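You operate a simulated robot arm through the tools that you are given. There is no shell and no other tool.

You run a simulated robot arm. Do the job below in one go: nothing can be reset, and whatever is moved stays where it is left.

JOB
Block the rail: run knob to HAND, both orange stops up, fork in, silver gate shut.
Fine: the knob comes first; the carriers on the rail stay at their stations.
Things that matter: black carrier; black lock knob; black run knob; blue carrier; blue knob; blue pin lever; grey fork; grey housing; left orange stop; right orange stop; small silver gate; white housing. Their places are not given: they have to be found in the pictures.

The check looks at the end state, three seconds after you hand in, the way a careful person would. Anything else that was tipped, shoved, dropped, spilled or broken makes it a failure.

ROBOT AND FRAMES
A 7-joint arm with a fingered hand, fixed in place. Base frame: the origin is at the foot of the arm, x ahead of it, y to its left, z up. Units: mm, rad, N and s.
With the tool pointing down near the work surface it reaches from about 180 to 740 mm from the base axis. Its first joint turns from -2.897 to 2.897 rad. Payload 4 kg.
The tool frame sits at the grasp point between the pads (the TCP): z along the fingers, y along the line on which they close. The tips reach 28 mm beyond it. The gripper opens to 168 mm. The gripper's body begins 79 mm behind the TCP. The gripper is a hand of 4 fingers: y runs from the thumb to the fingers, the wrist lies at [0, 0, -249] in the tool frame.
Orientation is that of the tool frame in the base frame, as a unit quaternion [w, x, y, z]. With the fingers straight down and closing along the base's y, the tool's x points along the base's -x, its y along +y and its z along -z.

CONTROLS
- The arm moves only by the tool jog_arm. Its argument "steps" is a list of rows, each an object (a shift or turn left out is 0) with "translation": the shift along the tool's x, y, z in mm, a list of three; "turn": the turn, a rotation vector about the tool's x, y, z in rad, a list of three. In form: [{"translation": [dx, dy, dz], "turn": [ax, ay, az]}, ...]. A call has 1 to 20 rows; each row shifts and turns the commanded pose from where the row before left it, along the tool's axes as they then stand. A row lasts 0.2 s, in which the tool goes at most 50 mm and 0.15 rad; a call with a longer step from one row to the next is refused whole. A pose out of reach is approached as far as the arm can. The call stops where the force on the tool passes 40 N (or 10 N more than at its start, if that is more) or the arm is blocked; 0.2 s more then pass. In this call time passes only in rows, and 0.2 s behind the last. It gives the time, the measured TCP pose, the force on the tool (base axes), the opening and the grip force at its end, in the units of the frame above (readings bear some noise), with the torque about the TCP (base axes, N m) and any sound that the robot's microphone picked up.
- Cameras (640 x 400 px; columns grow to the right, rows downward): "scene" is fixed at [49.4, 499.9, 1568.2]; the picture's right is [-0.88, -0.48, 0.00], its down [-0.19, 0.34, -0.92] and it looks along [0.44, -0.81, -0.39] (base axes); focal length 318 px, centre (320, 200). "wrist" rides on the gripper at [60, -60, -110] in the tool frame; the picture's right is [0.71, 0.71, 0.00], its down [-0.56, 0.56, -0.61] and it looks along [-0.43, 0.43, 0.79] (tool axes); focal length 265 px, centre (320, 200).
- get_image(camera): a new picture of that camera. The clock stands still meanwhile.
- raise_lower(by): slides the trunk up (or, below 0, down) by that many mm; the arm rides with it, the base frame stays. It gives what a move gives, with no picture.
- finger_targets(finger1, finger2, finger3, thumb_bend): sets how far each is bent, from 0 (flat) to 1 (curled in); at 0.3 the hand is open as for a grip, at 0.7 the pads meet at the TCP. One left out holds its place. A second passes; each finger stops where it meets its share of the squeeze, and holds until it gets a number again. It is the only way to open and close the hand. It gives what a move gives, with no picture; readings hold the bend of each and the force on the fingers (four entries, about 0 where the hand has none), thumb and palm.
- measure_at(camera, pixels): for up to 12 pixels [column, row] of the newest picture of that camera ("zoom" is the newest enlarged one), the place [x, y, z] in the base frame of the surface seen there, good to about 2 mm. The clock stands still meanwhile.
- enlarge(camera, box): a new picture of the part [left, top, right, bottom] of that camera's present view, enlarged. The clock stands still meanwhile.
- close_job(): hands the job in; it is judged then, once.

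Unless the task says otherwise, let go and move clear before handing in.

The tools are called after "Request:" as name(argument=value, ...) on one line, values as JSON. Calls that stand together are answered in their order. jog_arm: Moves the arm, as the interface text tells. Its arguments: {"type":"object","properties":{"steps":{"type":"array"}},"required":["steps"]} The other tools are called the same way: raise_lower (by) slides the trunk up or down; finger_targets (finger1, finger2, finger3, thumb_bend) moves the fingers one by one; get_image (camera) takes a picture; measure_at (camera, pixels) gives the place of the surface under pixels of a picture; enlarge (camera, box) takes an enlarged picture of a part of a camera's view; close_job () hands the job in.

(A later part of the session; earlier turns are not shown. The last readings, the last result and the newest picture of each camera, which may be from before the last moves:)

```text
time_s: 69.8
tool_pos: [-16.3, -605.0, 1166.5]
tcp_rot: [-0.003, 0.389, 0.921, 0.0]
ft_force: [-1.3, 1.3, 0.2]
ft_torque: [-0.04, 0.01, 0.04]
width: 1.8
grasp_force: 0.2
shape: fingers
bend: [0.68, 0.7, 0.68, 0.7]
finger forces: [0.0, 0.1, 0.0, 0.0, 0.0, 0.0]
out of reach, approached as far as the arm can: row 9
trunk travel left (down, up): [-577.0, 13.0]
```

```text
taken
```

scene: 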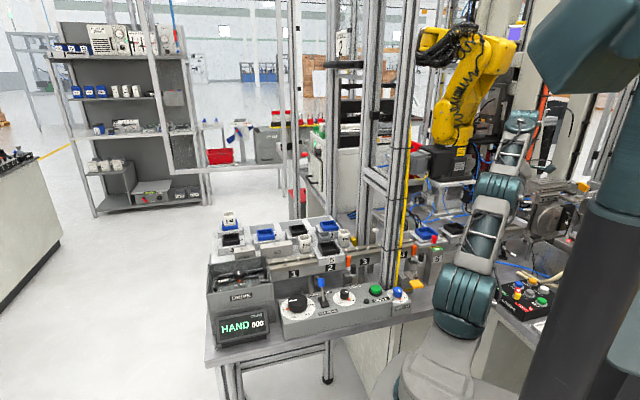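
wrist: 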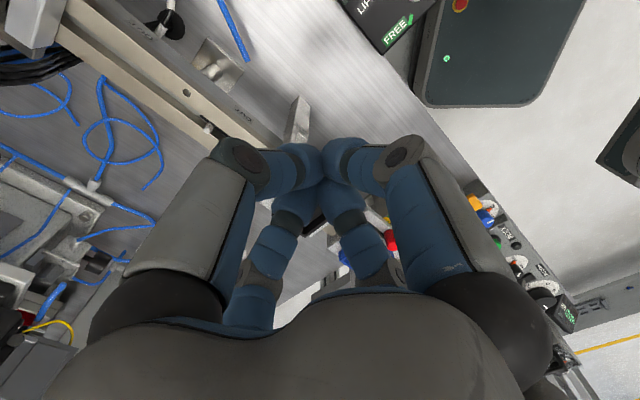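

The arm is at its reach limit here at this height. The gate bar's top peeks out near wrist (300,120); I'll zoom there.

Request:
enlarge(camera="wrist", box=[190, 60, 350, 180])

Request:
enlarge(camera="scene", box=[440, 180, 540, 270])

```text
3.33 times, centred on (270, 120) of wrist
```

zoom: 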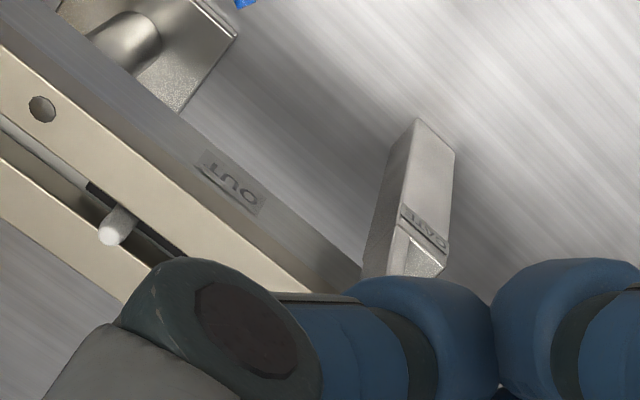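

```text
4.44 times, centred on (490, 225) of scene
```

zoom: 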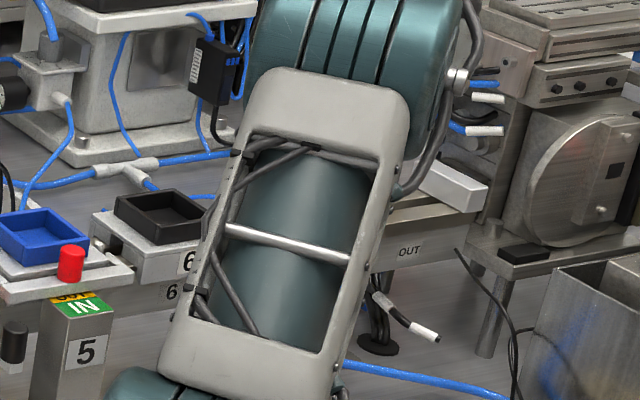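

The fist hides the gate. I'll open the hand (high above everything) to look through it.

Request:
finger_targets(finger1=0.3, finger2=0.3, finger3=0.3, thumb_bend=0.3)

Request:
get_image(camera="wrist")

Request:
enlarge(camera="wrist", box=[230, 70, 390, 200])

```text
time_s: 70.8
tool_pos: [-16.7, -606.8, 1166.4]
tcp_rot: [-0.003, 0.389, 0.921, 0.001]
ft_force: [-0.1, -0.4, 0.0]
ft_torque: [-0.05, -0.01, 0.02]
width: 116.9
grasp_force: 0.1
shape: fingers
bend: [0.3, 0.3, 0.3, 0.3]
finger forces: [0.1, 0.0, 0.0, 0.0, 0.0, 0.0]
trunk travel left (down, up): [-577.0, 13.0]
```

```text
taken
```

wrist: 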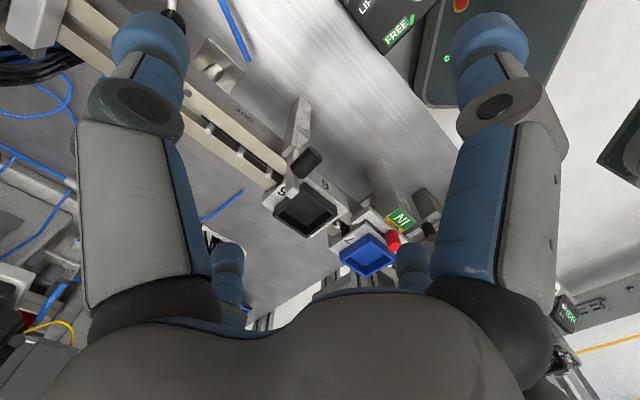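

```text
3.08 times, centred on (310, 135) of wrist
```

zoom: 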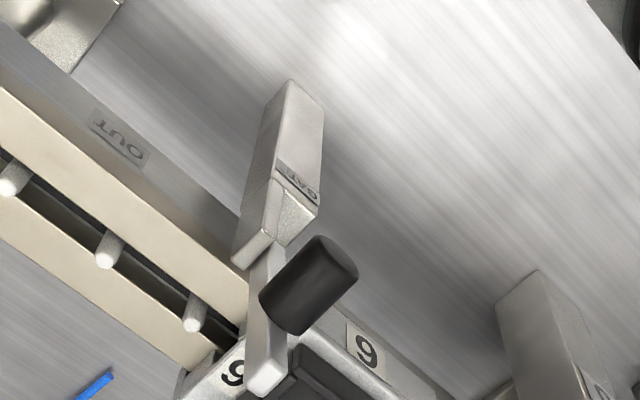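

Now the gate is clear: upright bar from zoom (262,255) to (265,385), with a black handle pointing toward the operator. I'll measure its points.

Request:
measure_at(camera="zoom", pixels=[[265, 380], [258, 365], [275, 375], [265, 340], [268, 280], [250, 245], [262, 225], [300, 205], [335, 265], [350, 280], [320, 250], [290, 310]])

Request:
measure_at(camera="zoom", pixels=[[240, 255], [235, 300], [245, 320], [290, 100], [270, 160], [320, 280], [300, 330], [365, 345], [220, 200], [230, 340], [200, 310], [255, 345]])

```text
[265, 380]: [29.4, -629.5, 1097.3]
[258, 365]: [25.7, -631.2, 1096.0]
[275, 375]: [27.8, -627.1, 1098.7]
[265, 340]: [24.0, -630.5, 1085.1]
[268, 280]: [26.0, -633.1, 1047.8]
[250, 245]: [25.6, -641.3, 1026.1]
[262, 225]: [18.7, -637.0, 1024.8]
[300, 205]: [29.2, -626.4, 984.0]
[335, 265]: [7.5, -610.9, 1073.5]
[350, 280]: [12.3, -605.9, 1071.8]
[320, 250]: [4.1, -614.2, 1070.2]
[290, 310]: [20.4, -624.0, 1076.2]
```

```text
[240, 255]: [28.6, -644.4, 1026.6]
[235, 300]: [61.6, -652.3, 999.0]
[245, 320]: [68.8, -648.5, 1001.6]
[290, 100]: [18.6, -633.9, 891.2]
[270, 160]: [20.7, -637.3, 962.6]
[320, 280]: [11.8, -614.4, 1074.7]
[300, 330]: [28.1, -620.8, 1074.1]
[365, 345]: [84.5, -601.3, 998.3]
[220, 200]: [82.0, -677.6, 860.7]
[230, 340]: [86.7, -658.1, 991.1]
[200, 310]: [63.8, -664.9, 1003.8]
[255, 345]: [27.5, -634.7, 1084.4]
```

Gate: bar centred at u≈−424, n≈466, top z 1100; handle end at n≈436, z≈1067; hinge around z≈1018, so it swings over the rail. I'll make a fist, tilt the fingertips forward and come in front of the handle.

Request:
finger_targets(finger1=0.7, finger2=0.7, finger3=0.7, thumb_bend=0.7)

Request:
jog_arm(steps=[{"turn": [0, -0.1, 0]}, {"turn": [0, -0.1, 0]}, {"turn": [0, -0.1, 0]}, {"turn": [0, -0.1, 0]}, {"translation": [29.5, 17, -12.5]}])

Request:
get_image(camera="wrist")

Request:
get_image(camera="scene")

```text
time_s: 71.8
tool_pos: [-16.9, -606.1, 1166.0]
tcp_rot: [-0.003, 0.388, 0.921, 0.001]
ft_force: [-0.6, 0.9, -0.6]
ft_torque: [0.0, -0.01, 0.01]
width: 1.8
grasp_force: 0.0
shape: fingers
bend: [0.69, 0.69, 0.69, 0.69]
finger forces: [0.0, 0.0, 0.0, 0.1, 0.0, 0.0]
trunk travel left (down, up): [-577.0, 13.0]
```

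```text
time_s: 72.9
tool_pos: [-22.9, -621.3, 1173.9]
tcp_rot: [0.182, 0.403, 0.893, -0.087]
ft_force: [-0.3, 0.1, 0.9]
ft_torque: [0.0, 0.01, 0.0]
width: 1.4
grasp_force: 0.1
shape: fingers
bend: [0.69, 0.69, 0.69, 0.69]
finger forces: [0.0, 0.0, 0.0, 0.1, 0.0, 0.0]
trunk travel left (down, up): [-577.0, 13.0]
stopped in row 5: the arm was blocked; the commanded pose is now the measured one
```

```text
taken
```

wrist: 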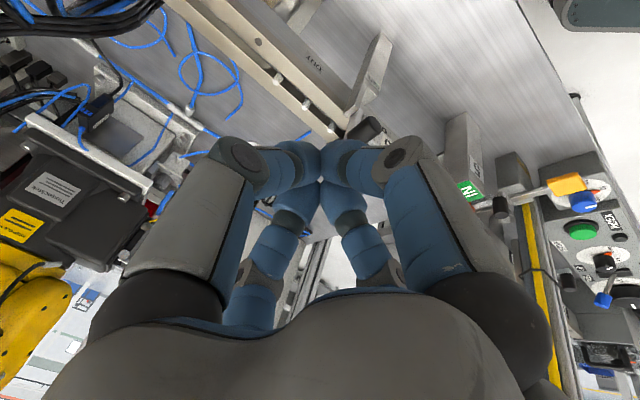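

```text
taken
```

scene: 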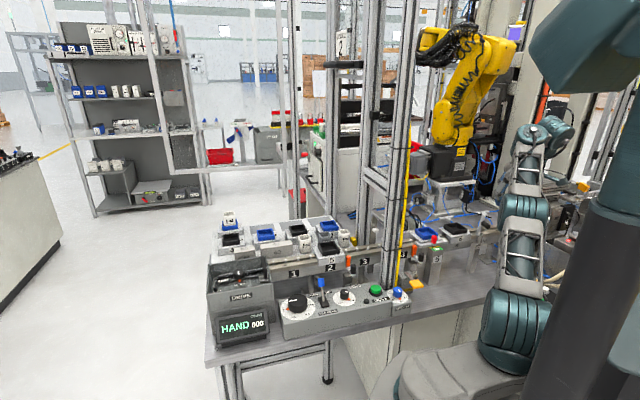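

Row 5 was blocked, probably a joint limit at this height and reach, leaving the hand at u≈−455, n≈423, z 1174. I'll try moving straight down a little, which shortens the reach.

Request:
jog_arm(steps=[{"translation": [7.9, 0.2, 18.4]}, {"translation": [7.9, 0.2, 18.4]}])

Request:
enlarge(camera="scene", box=[400, 100, 640, 400])

```text
time_s: 73.5
tool_pos: [-23.8, -643.4, 1144.8]
tcp_rot: [0.181, 0.417, 0.886, -0.093]
ft_force: [-0.2, 0.4, 1.0]
ft_torque: [0.01, 0.01, 0.01]
width: 1.6
grasp_force: 0.1
shape: fingers
bend: [0.69, 0.69, 0.69, 0.69]
finger forces: [0.0, 0.0, 0.0, 0.0, 0.0, 0.0]
trunk travel left (down, up): [-577.0, 13.0]
stopped in row 2: the arm was blocked; the commanded pose is now the measured one
```

```text
1.33 times, centred on (520, 250) of scene
```

zoom: 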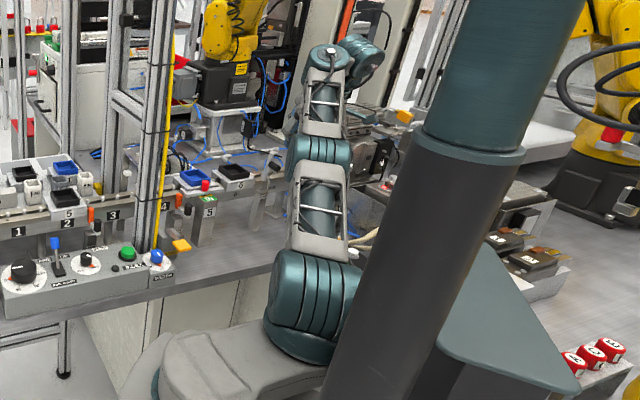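

The arm seems pinned by something. I'll measure points around the wrist and the cabinet behind it, in case it's a collision.

Request:
get_image(camera="scene")

Request:
measure_at(camera="scene", pixels=[[525, 140], [555, 145], [570, 130], [545, 160], [520, 100], [560, 90], [575, 165], [530, 175], [525, 205], [520, 255], [515, 320], [590, 170]])

Request:
enlarge(camera="scene", box=[480, 90, 620, 240])

```text
taken
```

scene: 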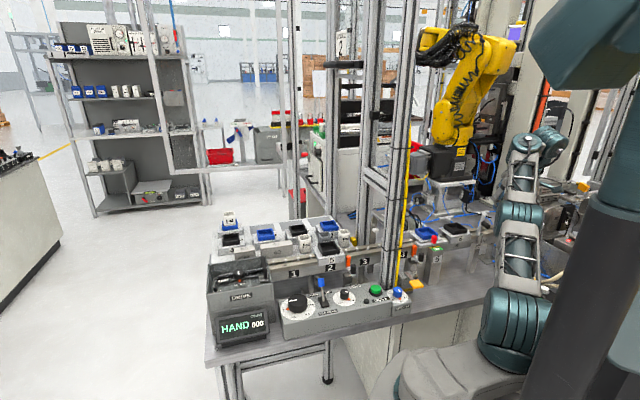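

```text
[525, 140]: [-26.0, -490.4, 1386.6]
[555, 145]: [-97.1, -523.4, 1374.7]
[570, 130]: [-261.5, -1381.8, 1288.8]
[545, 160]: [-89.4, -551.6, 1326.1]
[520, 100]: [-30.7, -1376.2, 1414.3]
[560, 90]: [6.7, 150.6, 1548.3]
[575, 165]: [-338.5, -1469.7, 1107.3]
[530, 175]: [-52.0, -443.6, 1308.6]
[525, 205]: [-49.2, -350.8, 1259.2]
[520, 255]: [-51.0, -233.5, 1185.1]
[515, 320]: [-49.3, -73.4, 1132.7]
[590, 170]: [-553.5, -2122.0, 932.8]
```

```text
2.67 times, centred on (550, 165) of scene
```

zoom: 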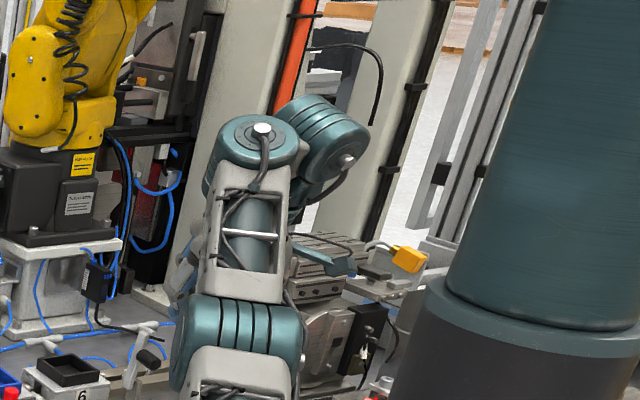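

Nothing is touching; the arm is simply stretched nearly straight from shoulder to wrist. I'll move back toward the base (+y) to bend the elbow again.

Request:
jog_arm(steps=[{"translation": [10.6, 9.5, -4.7]}, {"translation": [10.6, 9.5, -4.7]}])

```text
time_s: 74.1
tool_pos: [-25.0, -647.3, 1140.0]
tcp_rot: [0.177, 0.437, 0.877, -0.095]
ft_force: [-0.1, 0.3, -0.4]
ft_torque: [0.03, 0.0, -0.01]
width: 1.7
grasp_force: 0.1
shape: fingers
bend: [0.69, 0.69, 0.69, 0.69]
finger forces: [0.0, 0.0, 0.0, 0.1, 0.0, 0.0]
trunk travel left (down, up): [-577.0, 13.0]
stopped in row 2: the arm was blocked; the commanded pose is now the measured one
```

Moving back wasn't followed properly. I'll undo the tilt, since the arm was fine here before tilting.

Request:
jog_arm(steps=[{"turn": [0, 0.08, 0]}, {"turn": [0, 0.08, 0]}])

```text
time_s: 74.7
tool_pos: [-21.7, -646.9, 1138.8]
tcp_rot: [0.107, 0.439, 0.89, -0.06]
ft_force: [-0.8, 0.6, 0.3]
ft_torque: [0.01, 0.03, 0.03]
width: 1.4
grasp_force: 0.1
shape: fingers
bend: [0.69, 0.69, 0.69, 0.69]
finger forces: [0.0, 0.1, 0.1, 0.1, 0.1, 0.0]
trunk travel left (down, up): [-577.0, 13.0]
```

The untilt is followed. Continue untilting to vertical.

Request:
jog_arm(steps=[{"turn": [0, 0.08, 0]}, {"turn": [0, 0.08, 0]}, {"turn": [0, 0.08, 0]}])

Request:
get_image(camera="wrist")

```text
time_s: 75.5
tool_pos: [-23.2, -638.2, 1138.9]
tcp_rot: [0.017, 0.444, 0.895, -0.016]
ft_force: [-0.7, 0.8, -0.4]
ft_torque: [0.02, -0.02, 0.0]
width: 1.4
grasp_force: 0.1
shape: fingers
bend: [0.69, 0.69, 0.69, 0.69]
finger forces: [0.0, 0.1, 0.0, 0.0, 0.1, 0.1]
out of reach, approached as far as the arm can: row 3
trunk travel left (down, up): [-577.0, 13.0]
```

```text
taken
```

wrist: 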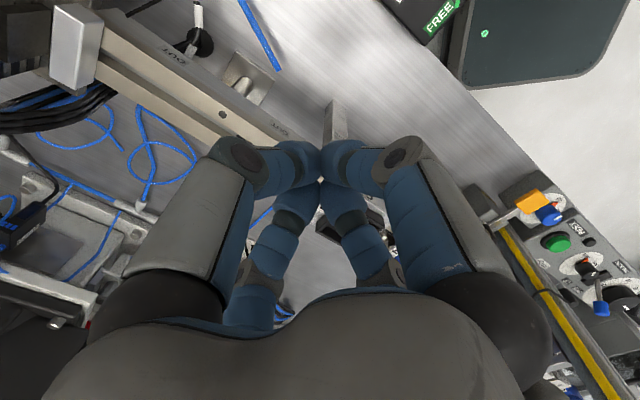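

Back near vertical, at the edge of reach. Now retreat inward (−n) 50 mm.

Request:
jog_arm(steps=[{"translation": [16.5, -2.3, 0]}, {"translation": [16.5, -2.3, 0]}, {"translation": [16.5, -2.3, 0]}])

```text
time_s: 76.3
tool_pos: [-56.9, -602.0, 1138.5]
tcp_rot: [0.0, 0.444, 0.896, -0.007]
ft_force: [-0.2, 0.5, 0.3]
ft_torque: [-0.02, 0.0, 0.0]
width: 1.4
grasp_force: 0.0
shape: fingers
bend: [0.69, 0.69, 0.69, 0.69]
finger forces: [0.1, 0.0, 0.0, 0.0, 0.0, 0.1]
trunk travel left (down, up): [-577.0, 13.0]
```

Good. Now shift to the gate's line (u≈−424) in front of it, lower to working height and straighten the yaw.

Request:
jog_arm(steps=[{"translation": [2.9, 20.8, 0]}, {"translation": [2.8, 20.8, 0]}, {"turn": [0, 0, -0.13]}, {"translation": [0, 0, 24]}, {"translation": [0, 0, 24]}])

Request:
get_image(camera="wrist")

Request:
enlarge(camera="scene", box=[440, 160, 580, 290])

```text
time_s: 77.5
tool_pos: [-27.1, -574.2, 1090.7]
tcp_rot: [0.001, 0.384, 0.923, -0.008]
ft_force: [0.2, 0.8, 0.7]
ft_torque: [0.01, -0.07, -0.02]
width: 1.7
grasp_force: 0.0
shape: fingers
bend: [0.69, 0.69, 0.69, 0.69]
finger forces: [0.1, 0.1, 0.0, 0.0, 0.0, 0.0]
trunk travel left (down, up): [-577.0, 13.0]
```

```text
taken
```

wrist: 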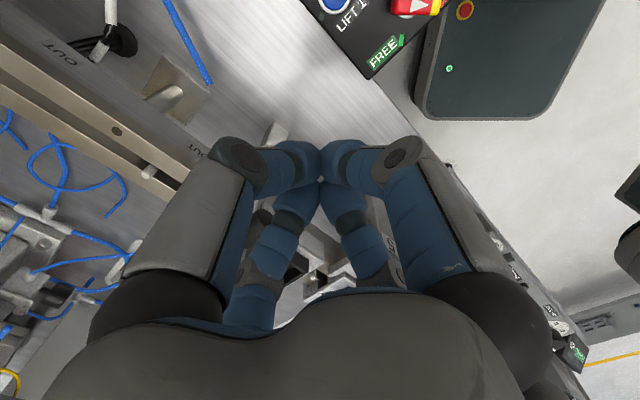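

```text
3.08 times, centred on (510, 225) of scene
```

zoom: 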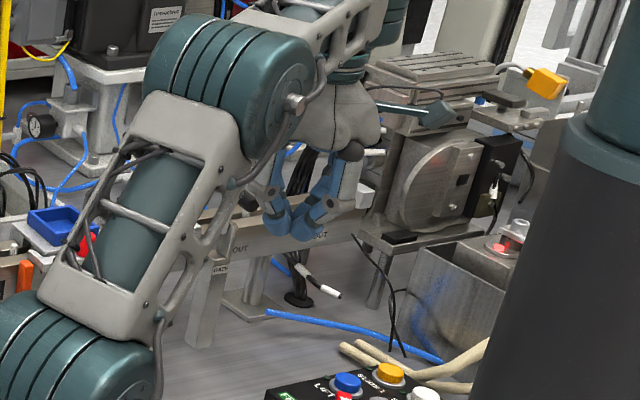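

The fist is now in line with the gate handle at n≈387. I'll add a modest forward tilt of 0.3 rad here, where there's reach margin.

Request:
jog_arm(steps=[{"turn": [0, -0.1, 0]}, {"turn": [0, -0.1, 0]}, {"turn": [0, -0.1, 0]}])

Request:
get_image(camera="wrist")

Request:
enlarge(camera="scene", box=[440, 160, 580, 290])

```text
time_s: 78.3
tool_pos: [-27.5, -573.5, 1090.1]
tcp_rot: [0.138, 0.379, 0.913, -0.064]
ft_force: [-0.1, -0.9, 0.0]
ft_torque: [0.04, 0.03, 0.04]
width: 1.4
grasp_force: 0.1
shape: fingers
bend: [0.69, 0.69, 0.69, 0.69]
finger forces: [0.0, 0.1, 0.1, 0.0, 0.0, 0.0]
trunk travel left (down, up): [-577.0, 13.0]
```

```text
taken
```

wrist: 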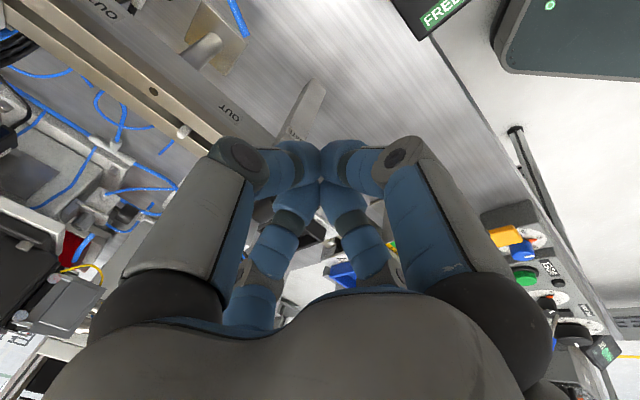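

```text
3.08 times, centred on (510, 225) of scene
```

zoom: 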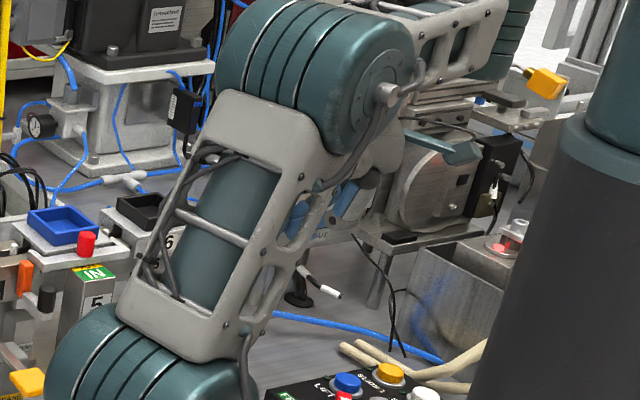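

Tilt succeeded. The handle end is hidden behind finger3, expected contact at TCP n≈408. I'll advance toward it in small steps.

Request:
jog_arm(steps=[{"translation": [-6.2, 0, 7.1]}, {"translation": [-7.6, 0, 2.4]}, {"translation": [-5.7, 0, 1.8]}, {"translation": [-3.8, 0, 1.2]}])

Request:
get_image(camera="wrist")

```text
time_s: 79.3
tool_pos: [-8.9, -592.0, 1084.8]
tcp_rot: [0.138, 0.379, 0.913, -0.066]
ft_force: [-1.3, 0.5, 0.8]
ft_torque: [0.0, 0.02, -0.01]
width: 1.6
grasp_force: 0.0
shape: fingers
bend: [0.69, 0.69, 0.69, 0.69]
finger forces: [0.1, 0.0, 0.0, 0.0, 0.1, 0.0]
trunk travel left (down, up): [-577.0, 13.0]
```

```text
taken
```

wrist: 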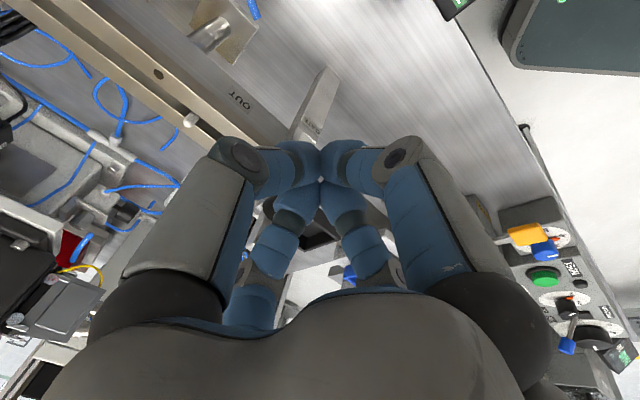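

At n≈412 with a first hint of contact (about 1 N). Continue pushing gently.

Request:
jog_arm(steps=[{"translation": [-4.8, 0, 1.5]}, {"translation": [-4.8, 0, 1.5]}, {"translation": [-4.8, 0, 1.5]}, {"translation": [-4.8, 0, 1.5]}])

Request:
get_image(camera="wrist")

Request:
enlarge(camera="scene", box=[440, 160, 580, 290])

```text
time_s: 80.3
tool_pos: [5.7, -606.9, 1084.6]
tcp_rot: [0.139, 0.379, 0.913, -0.065]
ft_force: [-0.7, 0.1, 1.1]
ft_torque: [0.02, 0.01, 0.0]
width: 1.6
grasp_force: 0.0
shape: fingers
bend: [0.69, 0.69, 0.69, 0.69]
finger forces: [0.1, 0.1, 0.1, 0.0, 0.1, 0.1]
trunk travel left (down, up): [-577.0, 13.0]
```

```text
taken
```

wrist: 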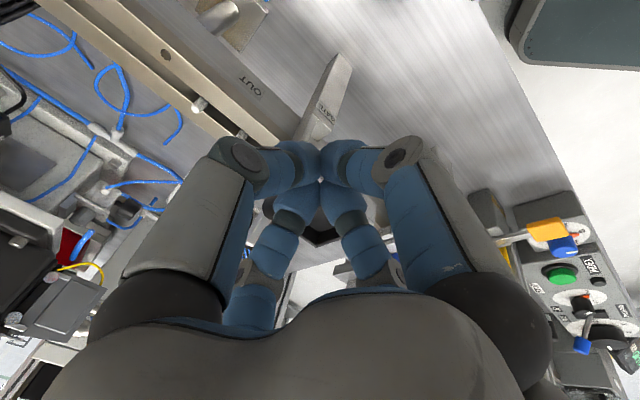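

```text
3.08 times, centred on (510, 225) of scene
```

zoom: 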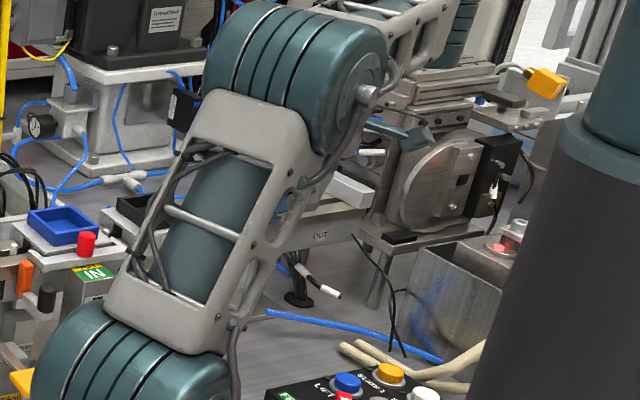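

Almost no force, so the gate may be swinging freely. I'll zoom the wrist view near the fist to see where the bar is.

Request:
enlarge(camera="wrist", box=[220, 120, 400, 300])

```text
2.22 times, centred on (310, 210) of wrist
```

zoom: 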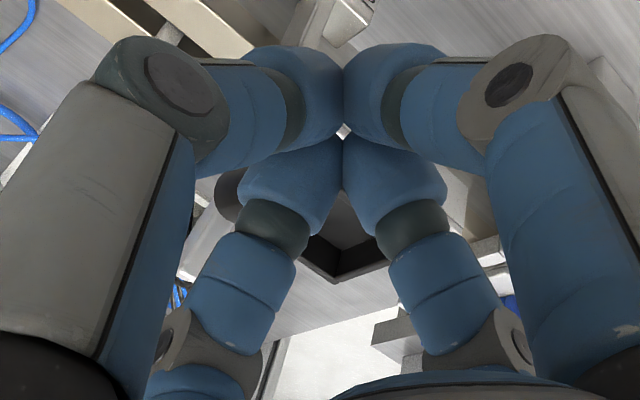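

A dark cylinder shows at zoom (228,195), left of finger3, likely the gate handle. I'll measure it.

Request:
measure_at(camera="zoom", pixels=[[228, 195], [222, 185], [225, 210], [235, 178], [330, 20], [350, 15], [340, 250], [200, 225], [190, 200], [275, 190]])

```text
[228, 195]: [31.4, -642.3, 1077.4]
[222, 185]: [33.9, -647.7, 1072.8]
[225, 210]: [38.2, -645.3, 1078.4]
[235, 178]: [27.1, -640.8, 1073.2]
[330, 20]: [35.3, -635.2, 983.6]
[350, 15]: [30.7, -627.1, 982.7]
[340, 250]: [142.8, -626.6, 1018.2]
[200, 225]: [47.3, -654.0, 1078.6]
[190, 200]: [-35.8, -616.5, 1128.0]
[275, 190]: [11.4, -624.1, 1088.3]
```

The handle has moved to n≈476, z≈1077 – the gate is swinging over with the fist in contact. Continue pushing.

Request:
jog_arm(steps=[{"translation": [-4.8, 0, 1.5]}, {"translation": [-4.8, 0, 1.5]}, {"translation": [-4.8, 0, 1.5]}, {"translation": [-4.8, 0, 1.5]}])

Request:
enlarge(camera="wrist", box=[160, 80, 400, 300])

```text
time_s: 81.3
tool_pos: [19.8, -620.8, 1085.1]
tcp_rot: [0.138, 0.378, 0.913, -0.064]
ft_force: [0.1, -0.3, 0.2]
ft_torque: [0.01, 0.02, 0.0]
width: 1.6
grasp_force: 0.1
shape: fingers
bend: [0.69, 0.69, 0.69, 0.69]
finger forces: [0.0, 0.0, 0.1, 0.1, 0.1, 0.0]
trunk travel left (down, up): [-577.0, 13.0]
```

```text
1.82 times, centred on (280, 190) of wrist
```

zoom: 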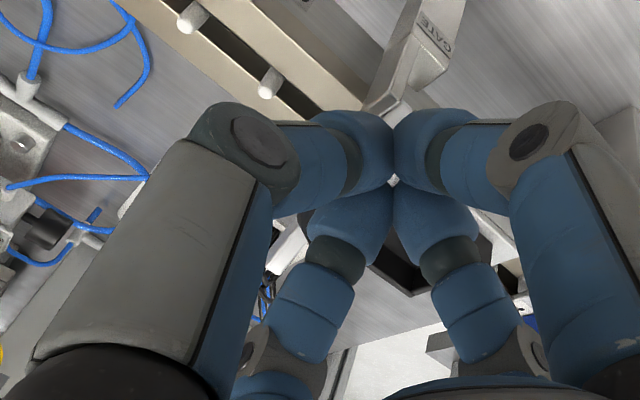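

No force now, so the gate may have passed over and fallen. I'll measure the light piece near zoom (290,245).

Request:
measure_at(camera="zoom", pixels=[[285, 245], [300, 240], [275, 265], [270, 245], [410, 60], [385, 90], [400, 110], [330, 290], [265, 300], [395, 178]])

Request:
enlarge(camera="wrist", box=[240, 180, 360, 280])

```text
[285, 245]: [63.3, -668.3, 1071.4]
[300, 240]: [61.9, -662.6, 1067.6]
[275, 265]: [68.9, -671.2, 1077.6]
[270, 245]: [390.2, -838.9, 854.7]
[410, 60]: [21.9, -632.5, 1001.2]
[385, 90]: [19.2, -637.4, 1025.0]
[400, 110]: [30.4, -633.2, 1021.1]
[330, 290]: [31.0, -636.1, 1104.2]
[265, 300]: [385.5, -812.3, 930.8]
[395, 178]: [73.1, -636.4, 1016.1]
```

```text
4.00 times, centred on (300, 230) of wrist
```

zoom: 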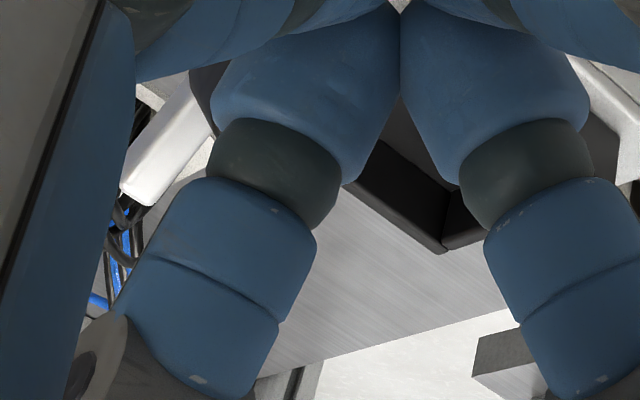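

The bar's end is at n≈523, z≈1078: the gate is at about 45° and still following. Continue pushing over.

Request:
jog_arm(steps=[{"translation": [-4.8, 0, 1.5]}, {"translation": [-4.8, 0, 1.5]}, {"translation": [-4.8, 0, 1.5]}, {"translation": [-4.8, 0, 1.5]}])

Request:
enlarge(camera="wrist", box=[160, 80, 400, 300])

Request:
enlarge(camera="scene", box=[440, 160, 580, 290])

```text
time_s: 82.3
tool_pos: [33.7, -635.3, 1086.3]
tcp_rot: [0.139, 0.379, 0.913, -0.065]
ft_force: [0.0, -0.5, 0.4]
ft_torque: [0.01, 0.02, 0.04]
width: 1.9
grasp_force: 0.1
shape: fingers
bend: [0.69, 0.69, 0.69, 0.69]
finger forces: [0.1, 0.0, 0.0, 0.1, 0.1, 0.0]
trunk travel left (down, up): [-577.0, 13.0]
```

```text
1.82 times, centred on (280, 190) of wrist
```

zoom: 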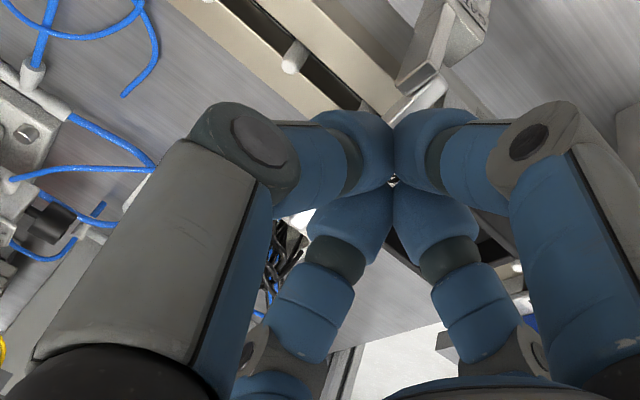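

```text
3.08 times, centred on (510, 225) of scene
```

zoom: 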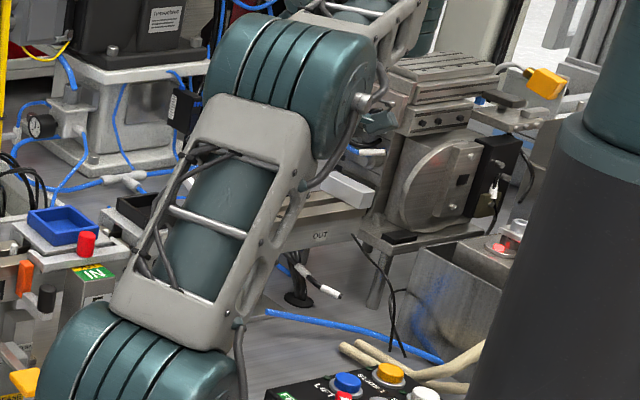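

Continuing the push; the bar is lying further over.

Request:
jog_arm(steps=[{"translation": [-4.8, 0, 1.5]}, {"translation": [-4.8, 0, 1.5]}, {"translation": [-4.8, 0, 1.5]}, {"translation": [-4.8, 0, 1.5]}])

Request:
enlarge(camera="wrist", box=[160, 60, 400, 280])

```text
time_s: 83.3
tool_pos: [48.6, -648.7, 1085.0]
tcp_rot: [0.138, 0.379, 0.913, -0.065]
ft_force: [0.5, -0.7, -0.9]
ft_torque: [-0.04, 0.01, 0.0]
width: 1.9
grasp_force: 0.1
shape: fingers
bend: [0.69, 0.69, 0.69, 0.69]
finger forces: [0.0, 0.1, 0.0, 0.0, 0.1, 0.0]
trunk travel left (down, up): [-577.0, 13.0]
```

```text
1.82 times, centred on (280, 170) of wrist
```

zoom: 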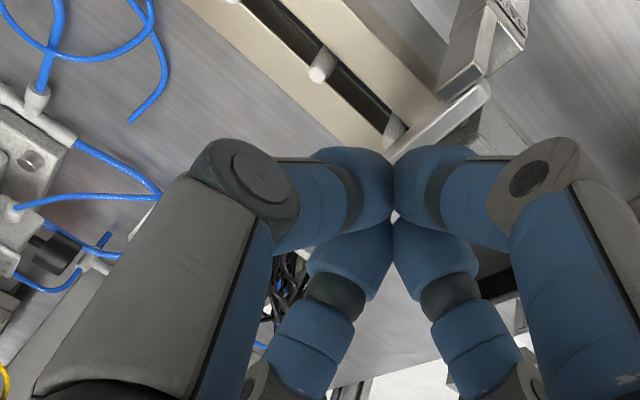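

The bar now lies across the rail (from zoom (490,90) toward (400,155)). I'll back off slightly and lift to see how far it has closed.

Request:
jog_arm(steps=[{"translation": [9.6, 0, -3]}, {"translation": [9.6, 0, -3]}, {"translation": [0, 0, -20]}, {"translation": [0, 0, -30]}])

Request:
get_image(camera="wrist")

Request:
enlarge(camera="wrist", box=[220, 60, 400, 200])

```text
time_s: 84.3
tool_pos: [27.4, -625.7, 1109.5]
tcp_rot: [0.137, 0.378, 0.914, -0.065]
ft_force: [0.8, 0.3, -0.5]
ft_torque: [0.04, 0.1, 0.0]
width: 1.6
grasp_force: 0.0
shape: fingers
bend: [0.69, 0.69, 0.69, 0.69]
finger forces: [0.0, 0.0, 0.1, 0.0, 0.0, 0.1]
out of reach, approached as far as the arm can: row 4
trunk travel left (down, up): [-577.0, 13.0]
```

```text
taken
```

wrist: 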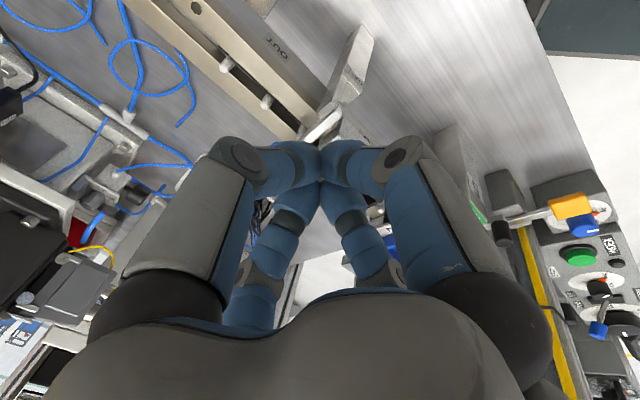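

```text
2.86 times, centred on (310, 130) of wrist
```

zoom: 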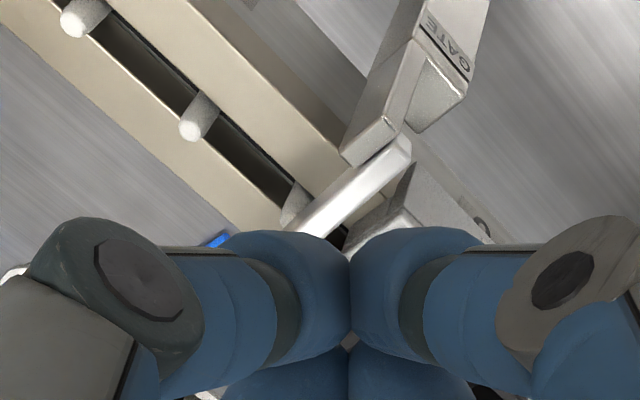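

The bar lies across the rail. I'll open the hand here (clear height) to view the gate fully.

Request:
finger_targets(finger1=0.3, finger2=0.3, finger3=0.3, thumb_bend=0.3)

Request:
enlarge(camera="wrist", box=[240, 60, 400, 220])

Request:
measure_at(camera="zoom", pixels=[[385, 130], [330, 180], [290, 220], [280, 230], [300, 260], [320, 280], [310, 240], [370, 160], [250, 260], [270, 300], [350, 130], [420, 100]])

```text
time_s: 85.3
tool_pos: [24.4, -625.6, 1109.5]
tcp_rot: [0.138, 0.38, 0.913, -0.065]
ft_force: [0.4, 0.4, 0.1]
ft_torque: [0.0, 0.01, -0.02]
width: 117.1
grasp_force: 0.1
shape: fingers
bend: [0.3, 0.3, 0.3, 0.3]
finger forces: [0.0, 0.0, 0.0, 0.1, 0.0, 0.0]
trunk travel left (down, up): [-577.0, 13.0]
```

```text
2.50 times, centred on (320, 140) of wrist
```

zoom: 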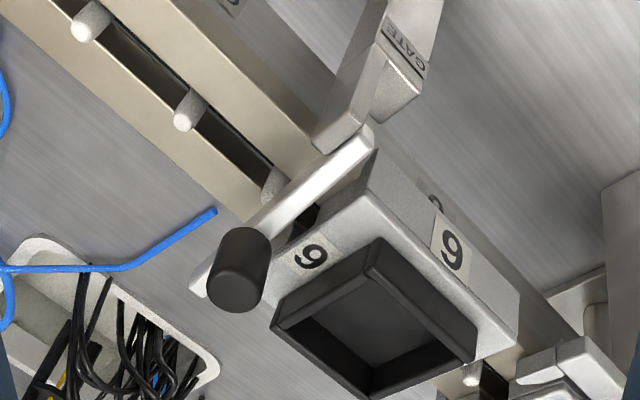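

```text
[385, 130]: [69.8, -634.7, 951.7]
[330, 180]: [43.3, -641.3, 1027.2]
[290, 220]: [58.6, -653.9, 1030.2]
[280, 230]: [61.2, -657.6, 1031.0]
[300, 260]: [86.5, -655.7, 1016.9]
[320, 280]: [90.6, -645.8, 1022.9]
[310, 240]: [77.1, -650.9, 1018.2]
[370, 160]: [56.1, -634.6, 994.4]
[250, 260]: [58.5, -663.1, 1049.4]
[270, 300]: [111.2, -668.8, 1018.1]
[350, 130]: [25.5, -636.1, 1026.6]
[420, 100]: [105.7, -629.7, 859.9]
```

The gate bar lies over the rail with the handle upright, but its surface still slopes up about 9° (z 1027 at n 484 → 1031 at n 508). I'll measure its end and the handle top.

Request:
measure_at(camera="zoom", pixels=[[205, 270], [198, 285], [212, 262], [240, 290], [245, 240], [225, 290], [255, 285], [240, 270], [300, 208], [350, 160], [320, 140], [340, 170]])

```text
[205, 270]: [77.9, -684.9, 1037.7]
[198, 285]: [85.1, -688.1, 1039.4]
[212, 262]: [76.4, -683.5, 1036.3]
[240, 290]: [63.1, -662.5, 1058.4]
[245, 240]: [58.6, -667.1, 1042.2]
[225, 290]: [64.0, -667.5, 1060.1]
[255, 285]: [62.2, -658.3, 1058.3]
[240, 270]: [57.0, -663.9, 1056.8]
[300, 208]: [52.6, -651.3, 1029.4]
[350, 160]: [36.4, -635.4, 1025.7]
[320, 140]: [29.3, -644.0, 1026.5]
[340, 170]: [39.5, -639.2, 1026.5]
```

The gate is at about 79° with handle top at n≈513, z≈1059; it needs a final press down. I'll make a fist, move over the handle and press gently.

Request:
finger_targets(finger1=0.7, finger2=0.7, finger3=0.7, thumb_bend=0.7)

Request:
jog_arm(steps=[{"translation": [-21.1, 0, 10]}, {"translation": [-21.1, 0, 10]}])

Request:
get_image(camera="wrist")

```text
time_s: 86.3
tool_pos: [24.9, -625.7, 1110.1]
tcp_rot: [0.137, 0.38, 0.913, -0.066]
ft_force: [0.7, 0.0, 0.4]
ft_torque: [0.0, -0.04, 0.03]
width: 1.4
grasp_force: 0.2
shape: fingers
bend: [0.69, 0.69, 0.69, 0.69]
finger forces: [0.1, 0.1, 0.0, 0.0, 0.0, 0.0]
trunk travel left (down, up): [-577.0, 13.0]
```

```text
time_s: 86.9
tool_pos: [58.9, -648.5, 1097.1]
tcp_rot: [0.138, 0.379, 0.913, -0.065]
ft_force: [0.4, 0.0, -1.0]
ft_torque: [0.0, 0.03, -0.03]
width: 1.5
grasp_force: 0.2
shape: fingers
bend: [0.69, 0.69, 0.69, 0.69]
finger forces: [0.0, 0.1, 0.0, 0.1, 0.0, 0.0]
out of reach, approached as far as the arm can: row 1, 2
trunk travel left (down, up): [-577.0, 13.0]
```

```text
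taken
```

wrist: 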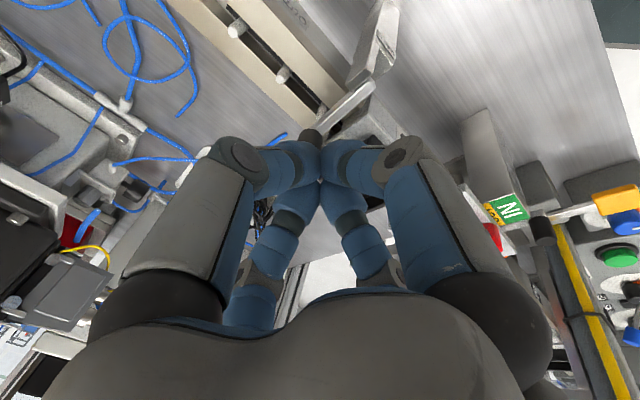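

The commanded pose is above the handle (the arm was slightly short of it at this height). I'll descend, which also brings it back within reach, watching the force.

Request:
jog_arm(steps=[{"translation": [2.9, 0, 9.6]}, {"translation": [1.45, 0, 4.8]}])

Request:
enlarge(camera="wrist", box=[220, 60, 400, 220])

```text
time_s: 87.5
tool_pos: [56.4, -649.0, 1084.5]
tcp_rot: [0.137, 0.379, 0.913, -0.065]
ft_force: [-0.3, -0.1, -0.6]
ft_torque: [-0.02, 0.02, -0.01]
width: 1.6
grasp_force: 0.1
shape: fingers
bend: [0.69, 0.69, 0.69, 0.69]
finger forces: [0.1, 0.1, 0.0, 0.0, 0.0, 0.1]
trunk travel left (down, up): [-577.0, 13.0]
```

```text
2.50 times, centred on (310, 140) of wrist
```

zoom: 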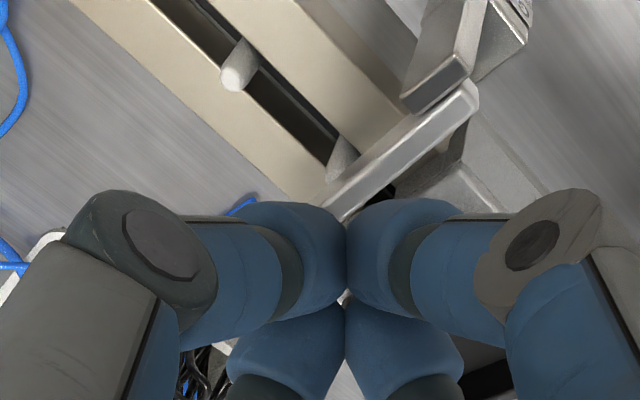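

Not yet in contact at z 1084.5. I'll shift 5 mm toward −u and continue down in small steps.

Request:
jog_arm(steps=[{"translation": [-3, -5, 3]}, {"translation": [1.2, 0, 4]}, {"translation": [1.2, 0, 4]}])

Request:
enlarge(camera="wrist", box=[220, 60, 400, 220])

```text
time_s: 88.3
tool_pos: [53.9, -654.5, 1075.5]
tcp_rot: [0.139, 0.379, 0.913, -0.067]
ft_force: [0.3, -0.9, 10.9]
ft_torque: [-0.18, -0.22, -0.02]
width: 1.6
grasp_force: 5.9
shape: fingers
bend: [0.69, 0.69, 0.68, 0.69]
finger forces: [0.0, 0.1, 12.1, 0.0, 0.0, 0.1]
trunk travel left (down, up): [-577.0, 13.0]
```

```text
2.50 times, centred on (310, 140) of wrist
```

zoom: 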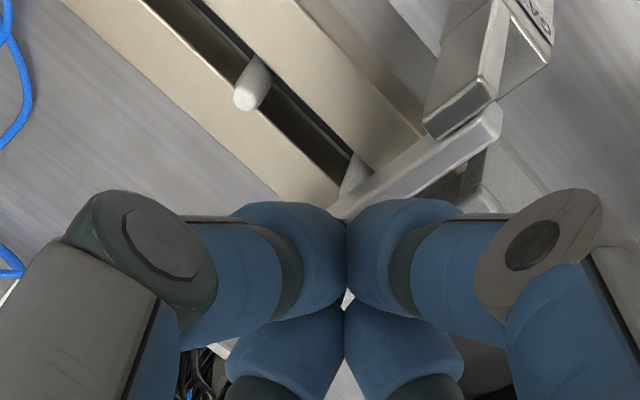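

Now pressing with about 11 N. I'll measure the bar's slope here.

Request:
measure_at(camera="zoom", pixels=[[475, 130], [450, 145], [425, 160], [400, 175], [370, 192], [355, 205], [340, 215], [460, 100]])

Request:
jog_arm(steps=[{"translation": [0.9, 0, 3]}])

Request:
enlarge(camera="wrist", box=[220, 60, 400, 220])

Request:
measure_at(camera="zoom", pixels=[[475, 130], [450, 145], [425, 160], [400, 175], [370, 192], [355, 205], [340, 215], [460, 100]])

```text
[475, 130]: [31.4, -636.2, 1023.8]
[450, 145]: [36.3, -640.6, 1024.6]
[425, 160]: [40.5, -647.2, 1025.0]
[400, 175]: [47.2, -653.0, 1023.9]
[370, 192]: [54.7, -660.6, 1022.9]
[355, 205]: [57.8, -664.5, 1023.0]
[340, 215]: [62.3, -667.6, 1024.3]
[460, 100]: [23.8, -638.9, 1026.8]
```

```text
time_s: 88.7
tool_pos: [54.9, -654.2, 1075.1]
tcp_rot: [0.14, 0.378, 0.913, -0.069]
ft_force: [1.1, -2.8, 26.5]
ft_torque: [-0.41, -0.49, 0.0]
width: 1.7
grasp_force: 14.5
shape: fingers
bend: [0.69, 0.69, 0.71, 0.69]
finger forces: [0.0, 0.0, 27.8, 0.1, 0.0, 0.1]
trunk travel left (down, up): [-577.0, 13.0]
```

```text
2.50 times, centred on (310, 140) of wrist
```

zoom: 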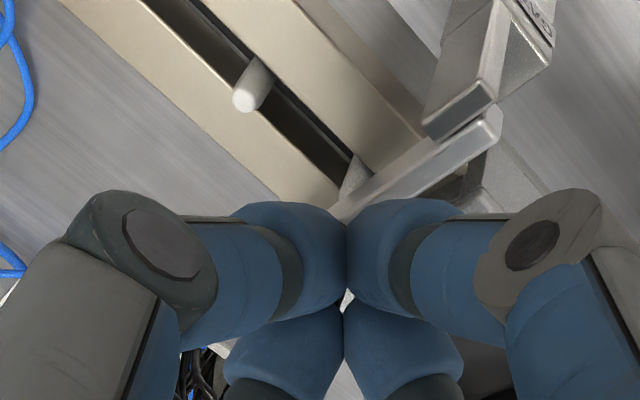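

```text
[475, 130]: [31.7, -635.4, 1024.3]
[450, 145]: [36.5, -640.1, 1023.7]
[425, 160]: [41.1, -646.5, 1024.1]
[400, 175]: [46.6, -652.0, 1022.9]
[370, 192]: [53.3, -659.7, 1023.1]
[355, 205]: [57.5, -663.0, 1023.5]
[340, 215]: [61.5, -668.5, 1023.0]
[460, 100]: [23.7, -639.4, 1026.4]
```

The bar is now level (z≈1023–1024 along its length), and pressing 26 N moves it no further: the gate is shut. I'll lift off and check that it stays.

Request:
jog_arm(steps=[{"translation": [-1.5, 0, -4.8]}, {"translation": [0, 0, -15]}, {"translation": [10, 0, -15]}, {"translation": [20, 0, -10]}, {"translation": [30, 0, 0]}])

Request:
get_image(camera="wrist")

```text
time_s: 89.9
tool_pos: [6.3, -603.3, 1096.3]
tcp_rot: [0.138, 0.378, 0.913, -0.065]
ft_force: [0.3, -0.2, 0.2]
ft_torque: [0.01, -0.03, 0.01]
width: 1.7
grasp_force: 0.0
shape: fingers
bend: [0.69, 0.69, 0.69, 0.69]
finger forces: [0.0, 0.1, 0.0, 0.1, 0.0, 0.1]
trunk travel left (down, up): [-577.0, 13.0]
```

```text
taken
```

wrist: 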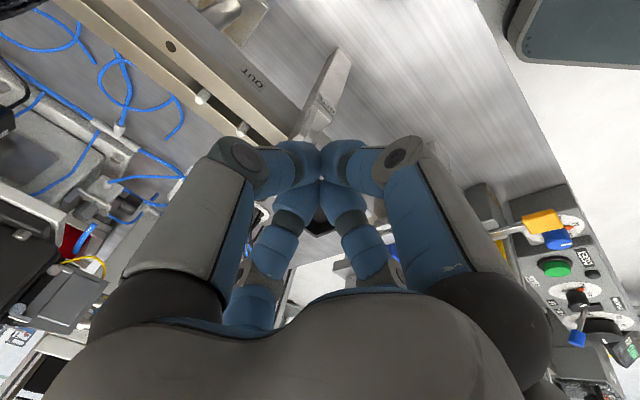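

Clear of the gate. I'll back away further and open the hand to inspect the gate.

Request:
jog_arm(steps=[{"translation": [20, 0, -6]}, {"translation": [20, 0, -6]}])

Request:
finger_targets(finger1=0.3, finger2=0.3, finger3=0.3, thumb_bend=0.3)

Request:
get_image(camera="wrist")

Request:
enlarge(camera="wrist", box=[200, 60, 400, 260])

```text
time_s: 90.5
tool_pos: [-23.1, -575.6, 1096.4]
tcp_rot: [0.138, 0.378, 0.913, -0.064]
ft_force: [0.5, 1.1, 0.2]
ft_torque: [-0.01, 0.05, 0.0]
width: 1.6
grasp_force: 0.1
shape: fingers
bend: [0.69, 0.69, 0.69, 0.69]
finger forces: [0.0, 0.0, 0.0, 0.0, 0.0, 0.0]
trunk travel left (down, up): [-577.0, 13.0]
```

```text
time_s: 91.5
tool_pos: [-22.7, -575.0, 1097.1]
tcp_rot: [0.138, 0.378, 0.913, -0.064]
ft_force: [-0.7, 0.2, -0.3]
ft_torque: [0.0, 0.0, 0.01]
width: 116.8
grasp_force: 0.1
shape: fingers
bend: [0.3, 0.3, 0.3, 0.3]
finger forces: [0.0, 0.1, 0.1, 0.0, 0.0, 0.1]
trunk travel left (down, up): [-577.0, 13.0]
```

```text
taken
```

wrist: 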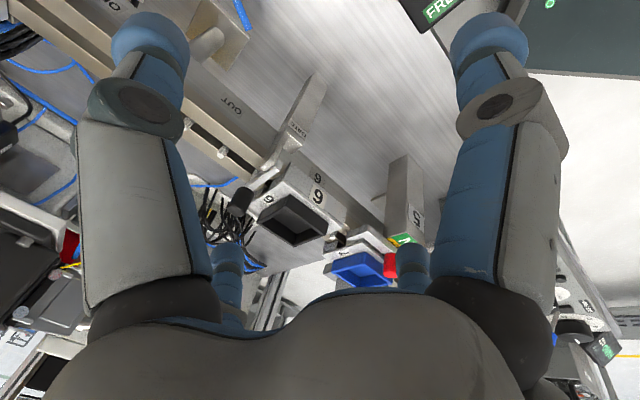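

```text
2.00 times, centred on (300, 160) of wrist
```

zoom: 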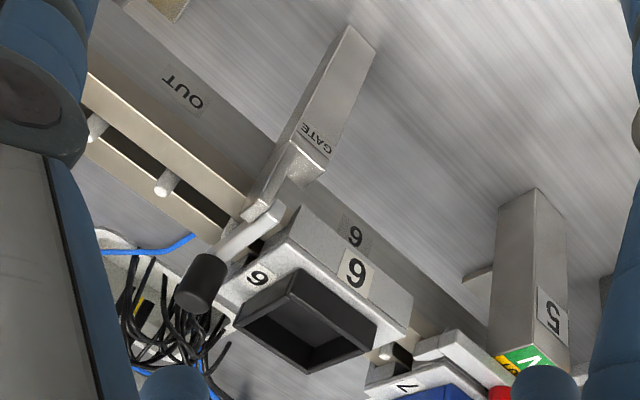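

The gate remains down across the rail. I'll verify its level and the handle once more.

Request:
measure_at(camera="zoom", pixels=[[272, 212], [258, 224], [245, 235], [232, 245], [222, 252], [205, 290], [280, 265], [400, 290], [440, 345], [300, 150]])

```text
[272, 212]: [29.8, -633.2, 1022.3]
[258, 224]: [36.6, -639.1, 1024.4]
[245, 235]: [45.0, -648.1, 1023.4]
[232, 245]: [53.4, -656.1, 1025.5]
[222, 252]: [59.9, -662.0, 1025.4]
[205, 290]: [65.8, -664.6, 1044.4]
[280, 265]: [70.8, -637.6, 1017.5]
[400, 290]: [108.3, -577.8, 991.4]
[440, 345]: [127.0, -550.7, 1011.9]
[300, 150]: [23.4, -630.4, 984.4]
```

Roughly level. I'll take a tighter zoom to check the bar end and handle top precisely.

Request:
enlarge(camera="wrist", box=[220, 130, 300, 230])

Request:
measure_at(camera="zoom", pixels=[[390, 148], [370, 160], [350, 175], [330, 187], [310, 200], [295, 208], [220, 285], [235, 300], [245, 280], [200, 290], [260, 250], [215, 300]])

```text
4.00 times, centred on (260, 180) of wrist
```

zoom: 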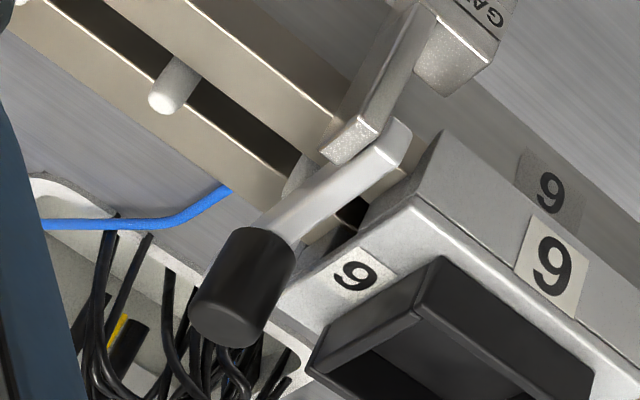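

```text
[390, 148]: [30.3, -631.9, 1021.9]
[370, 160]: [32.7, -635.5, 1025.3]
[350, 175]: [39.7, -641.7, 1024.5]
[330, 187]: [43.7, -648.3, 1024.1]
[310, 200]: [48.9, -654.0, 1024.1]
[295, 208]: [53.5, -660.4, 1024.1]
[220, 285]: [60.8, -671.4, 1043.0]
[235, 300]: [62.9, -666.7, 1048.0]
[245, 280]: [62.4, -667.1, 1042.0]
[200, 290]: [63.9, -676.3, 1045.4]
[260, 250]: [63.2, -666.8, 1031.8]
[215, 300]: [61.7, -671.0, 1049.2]
```

The bar is level at z≈1024. Now I'll untilt, back away and return the hand to a clear high position, then inspect everything.

Request:
jog_arm(steps=[{"translation": [28.6, 0, -8.9]}, {"translation": [28.6, 0, -8.9]}, {"turn": [0, 0.1, 0]}, {"turn": [0, 0.1, 0]}, {"turn": [0, 0.1, 0]}, {"translation": [0, 0, -30]}, {"translation": [0, 0, -30]}])

Request:
get_image(camera="scene")

```text
time_s: 93.1
tool_pos: [-64.0, -531.3, 1154.9]
tcp_rot: [0.0, 0.383, 0.924, -0.007]
ft_force: [-0.2, -0.1, 0.7]
ft_torque: [0.02, -0.03, 0.0]
width: 117.1
grasp_force: 0.0
shape: fingers
bend: [0.3, 0.3, 0.3, 0.3]
finger forces: [0.1, 0.0, 0.1, 0.0, 0.0, 0.0]
trunk travel left (down, up): [-577.0, 13.0]
```

```text
taken
```

scene: 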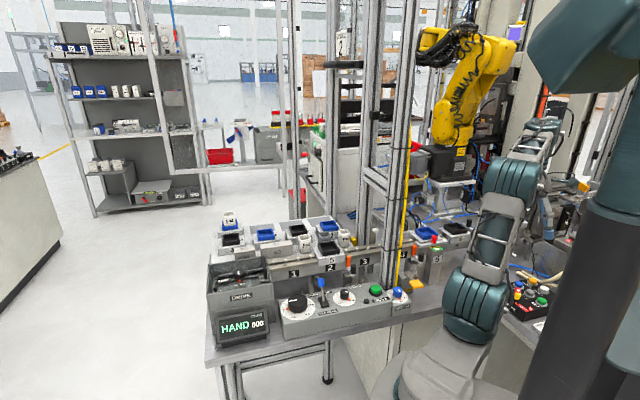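

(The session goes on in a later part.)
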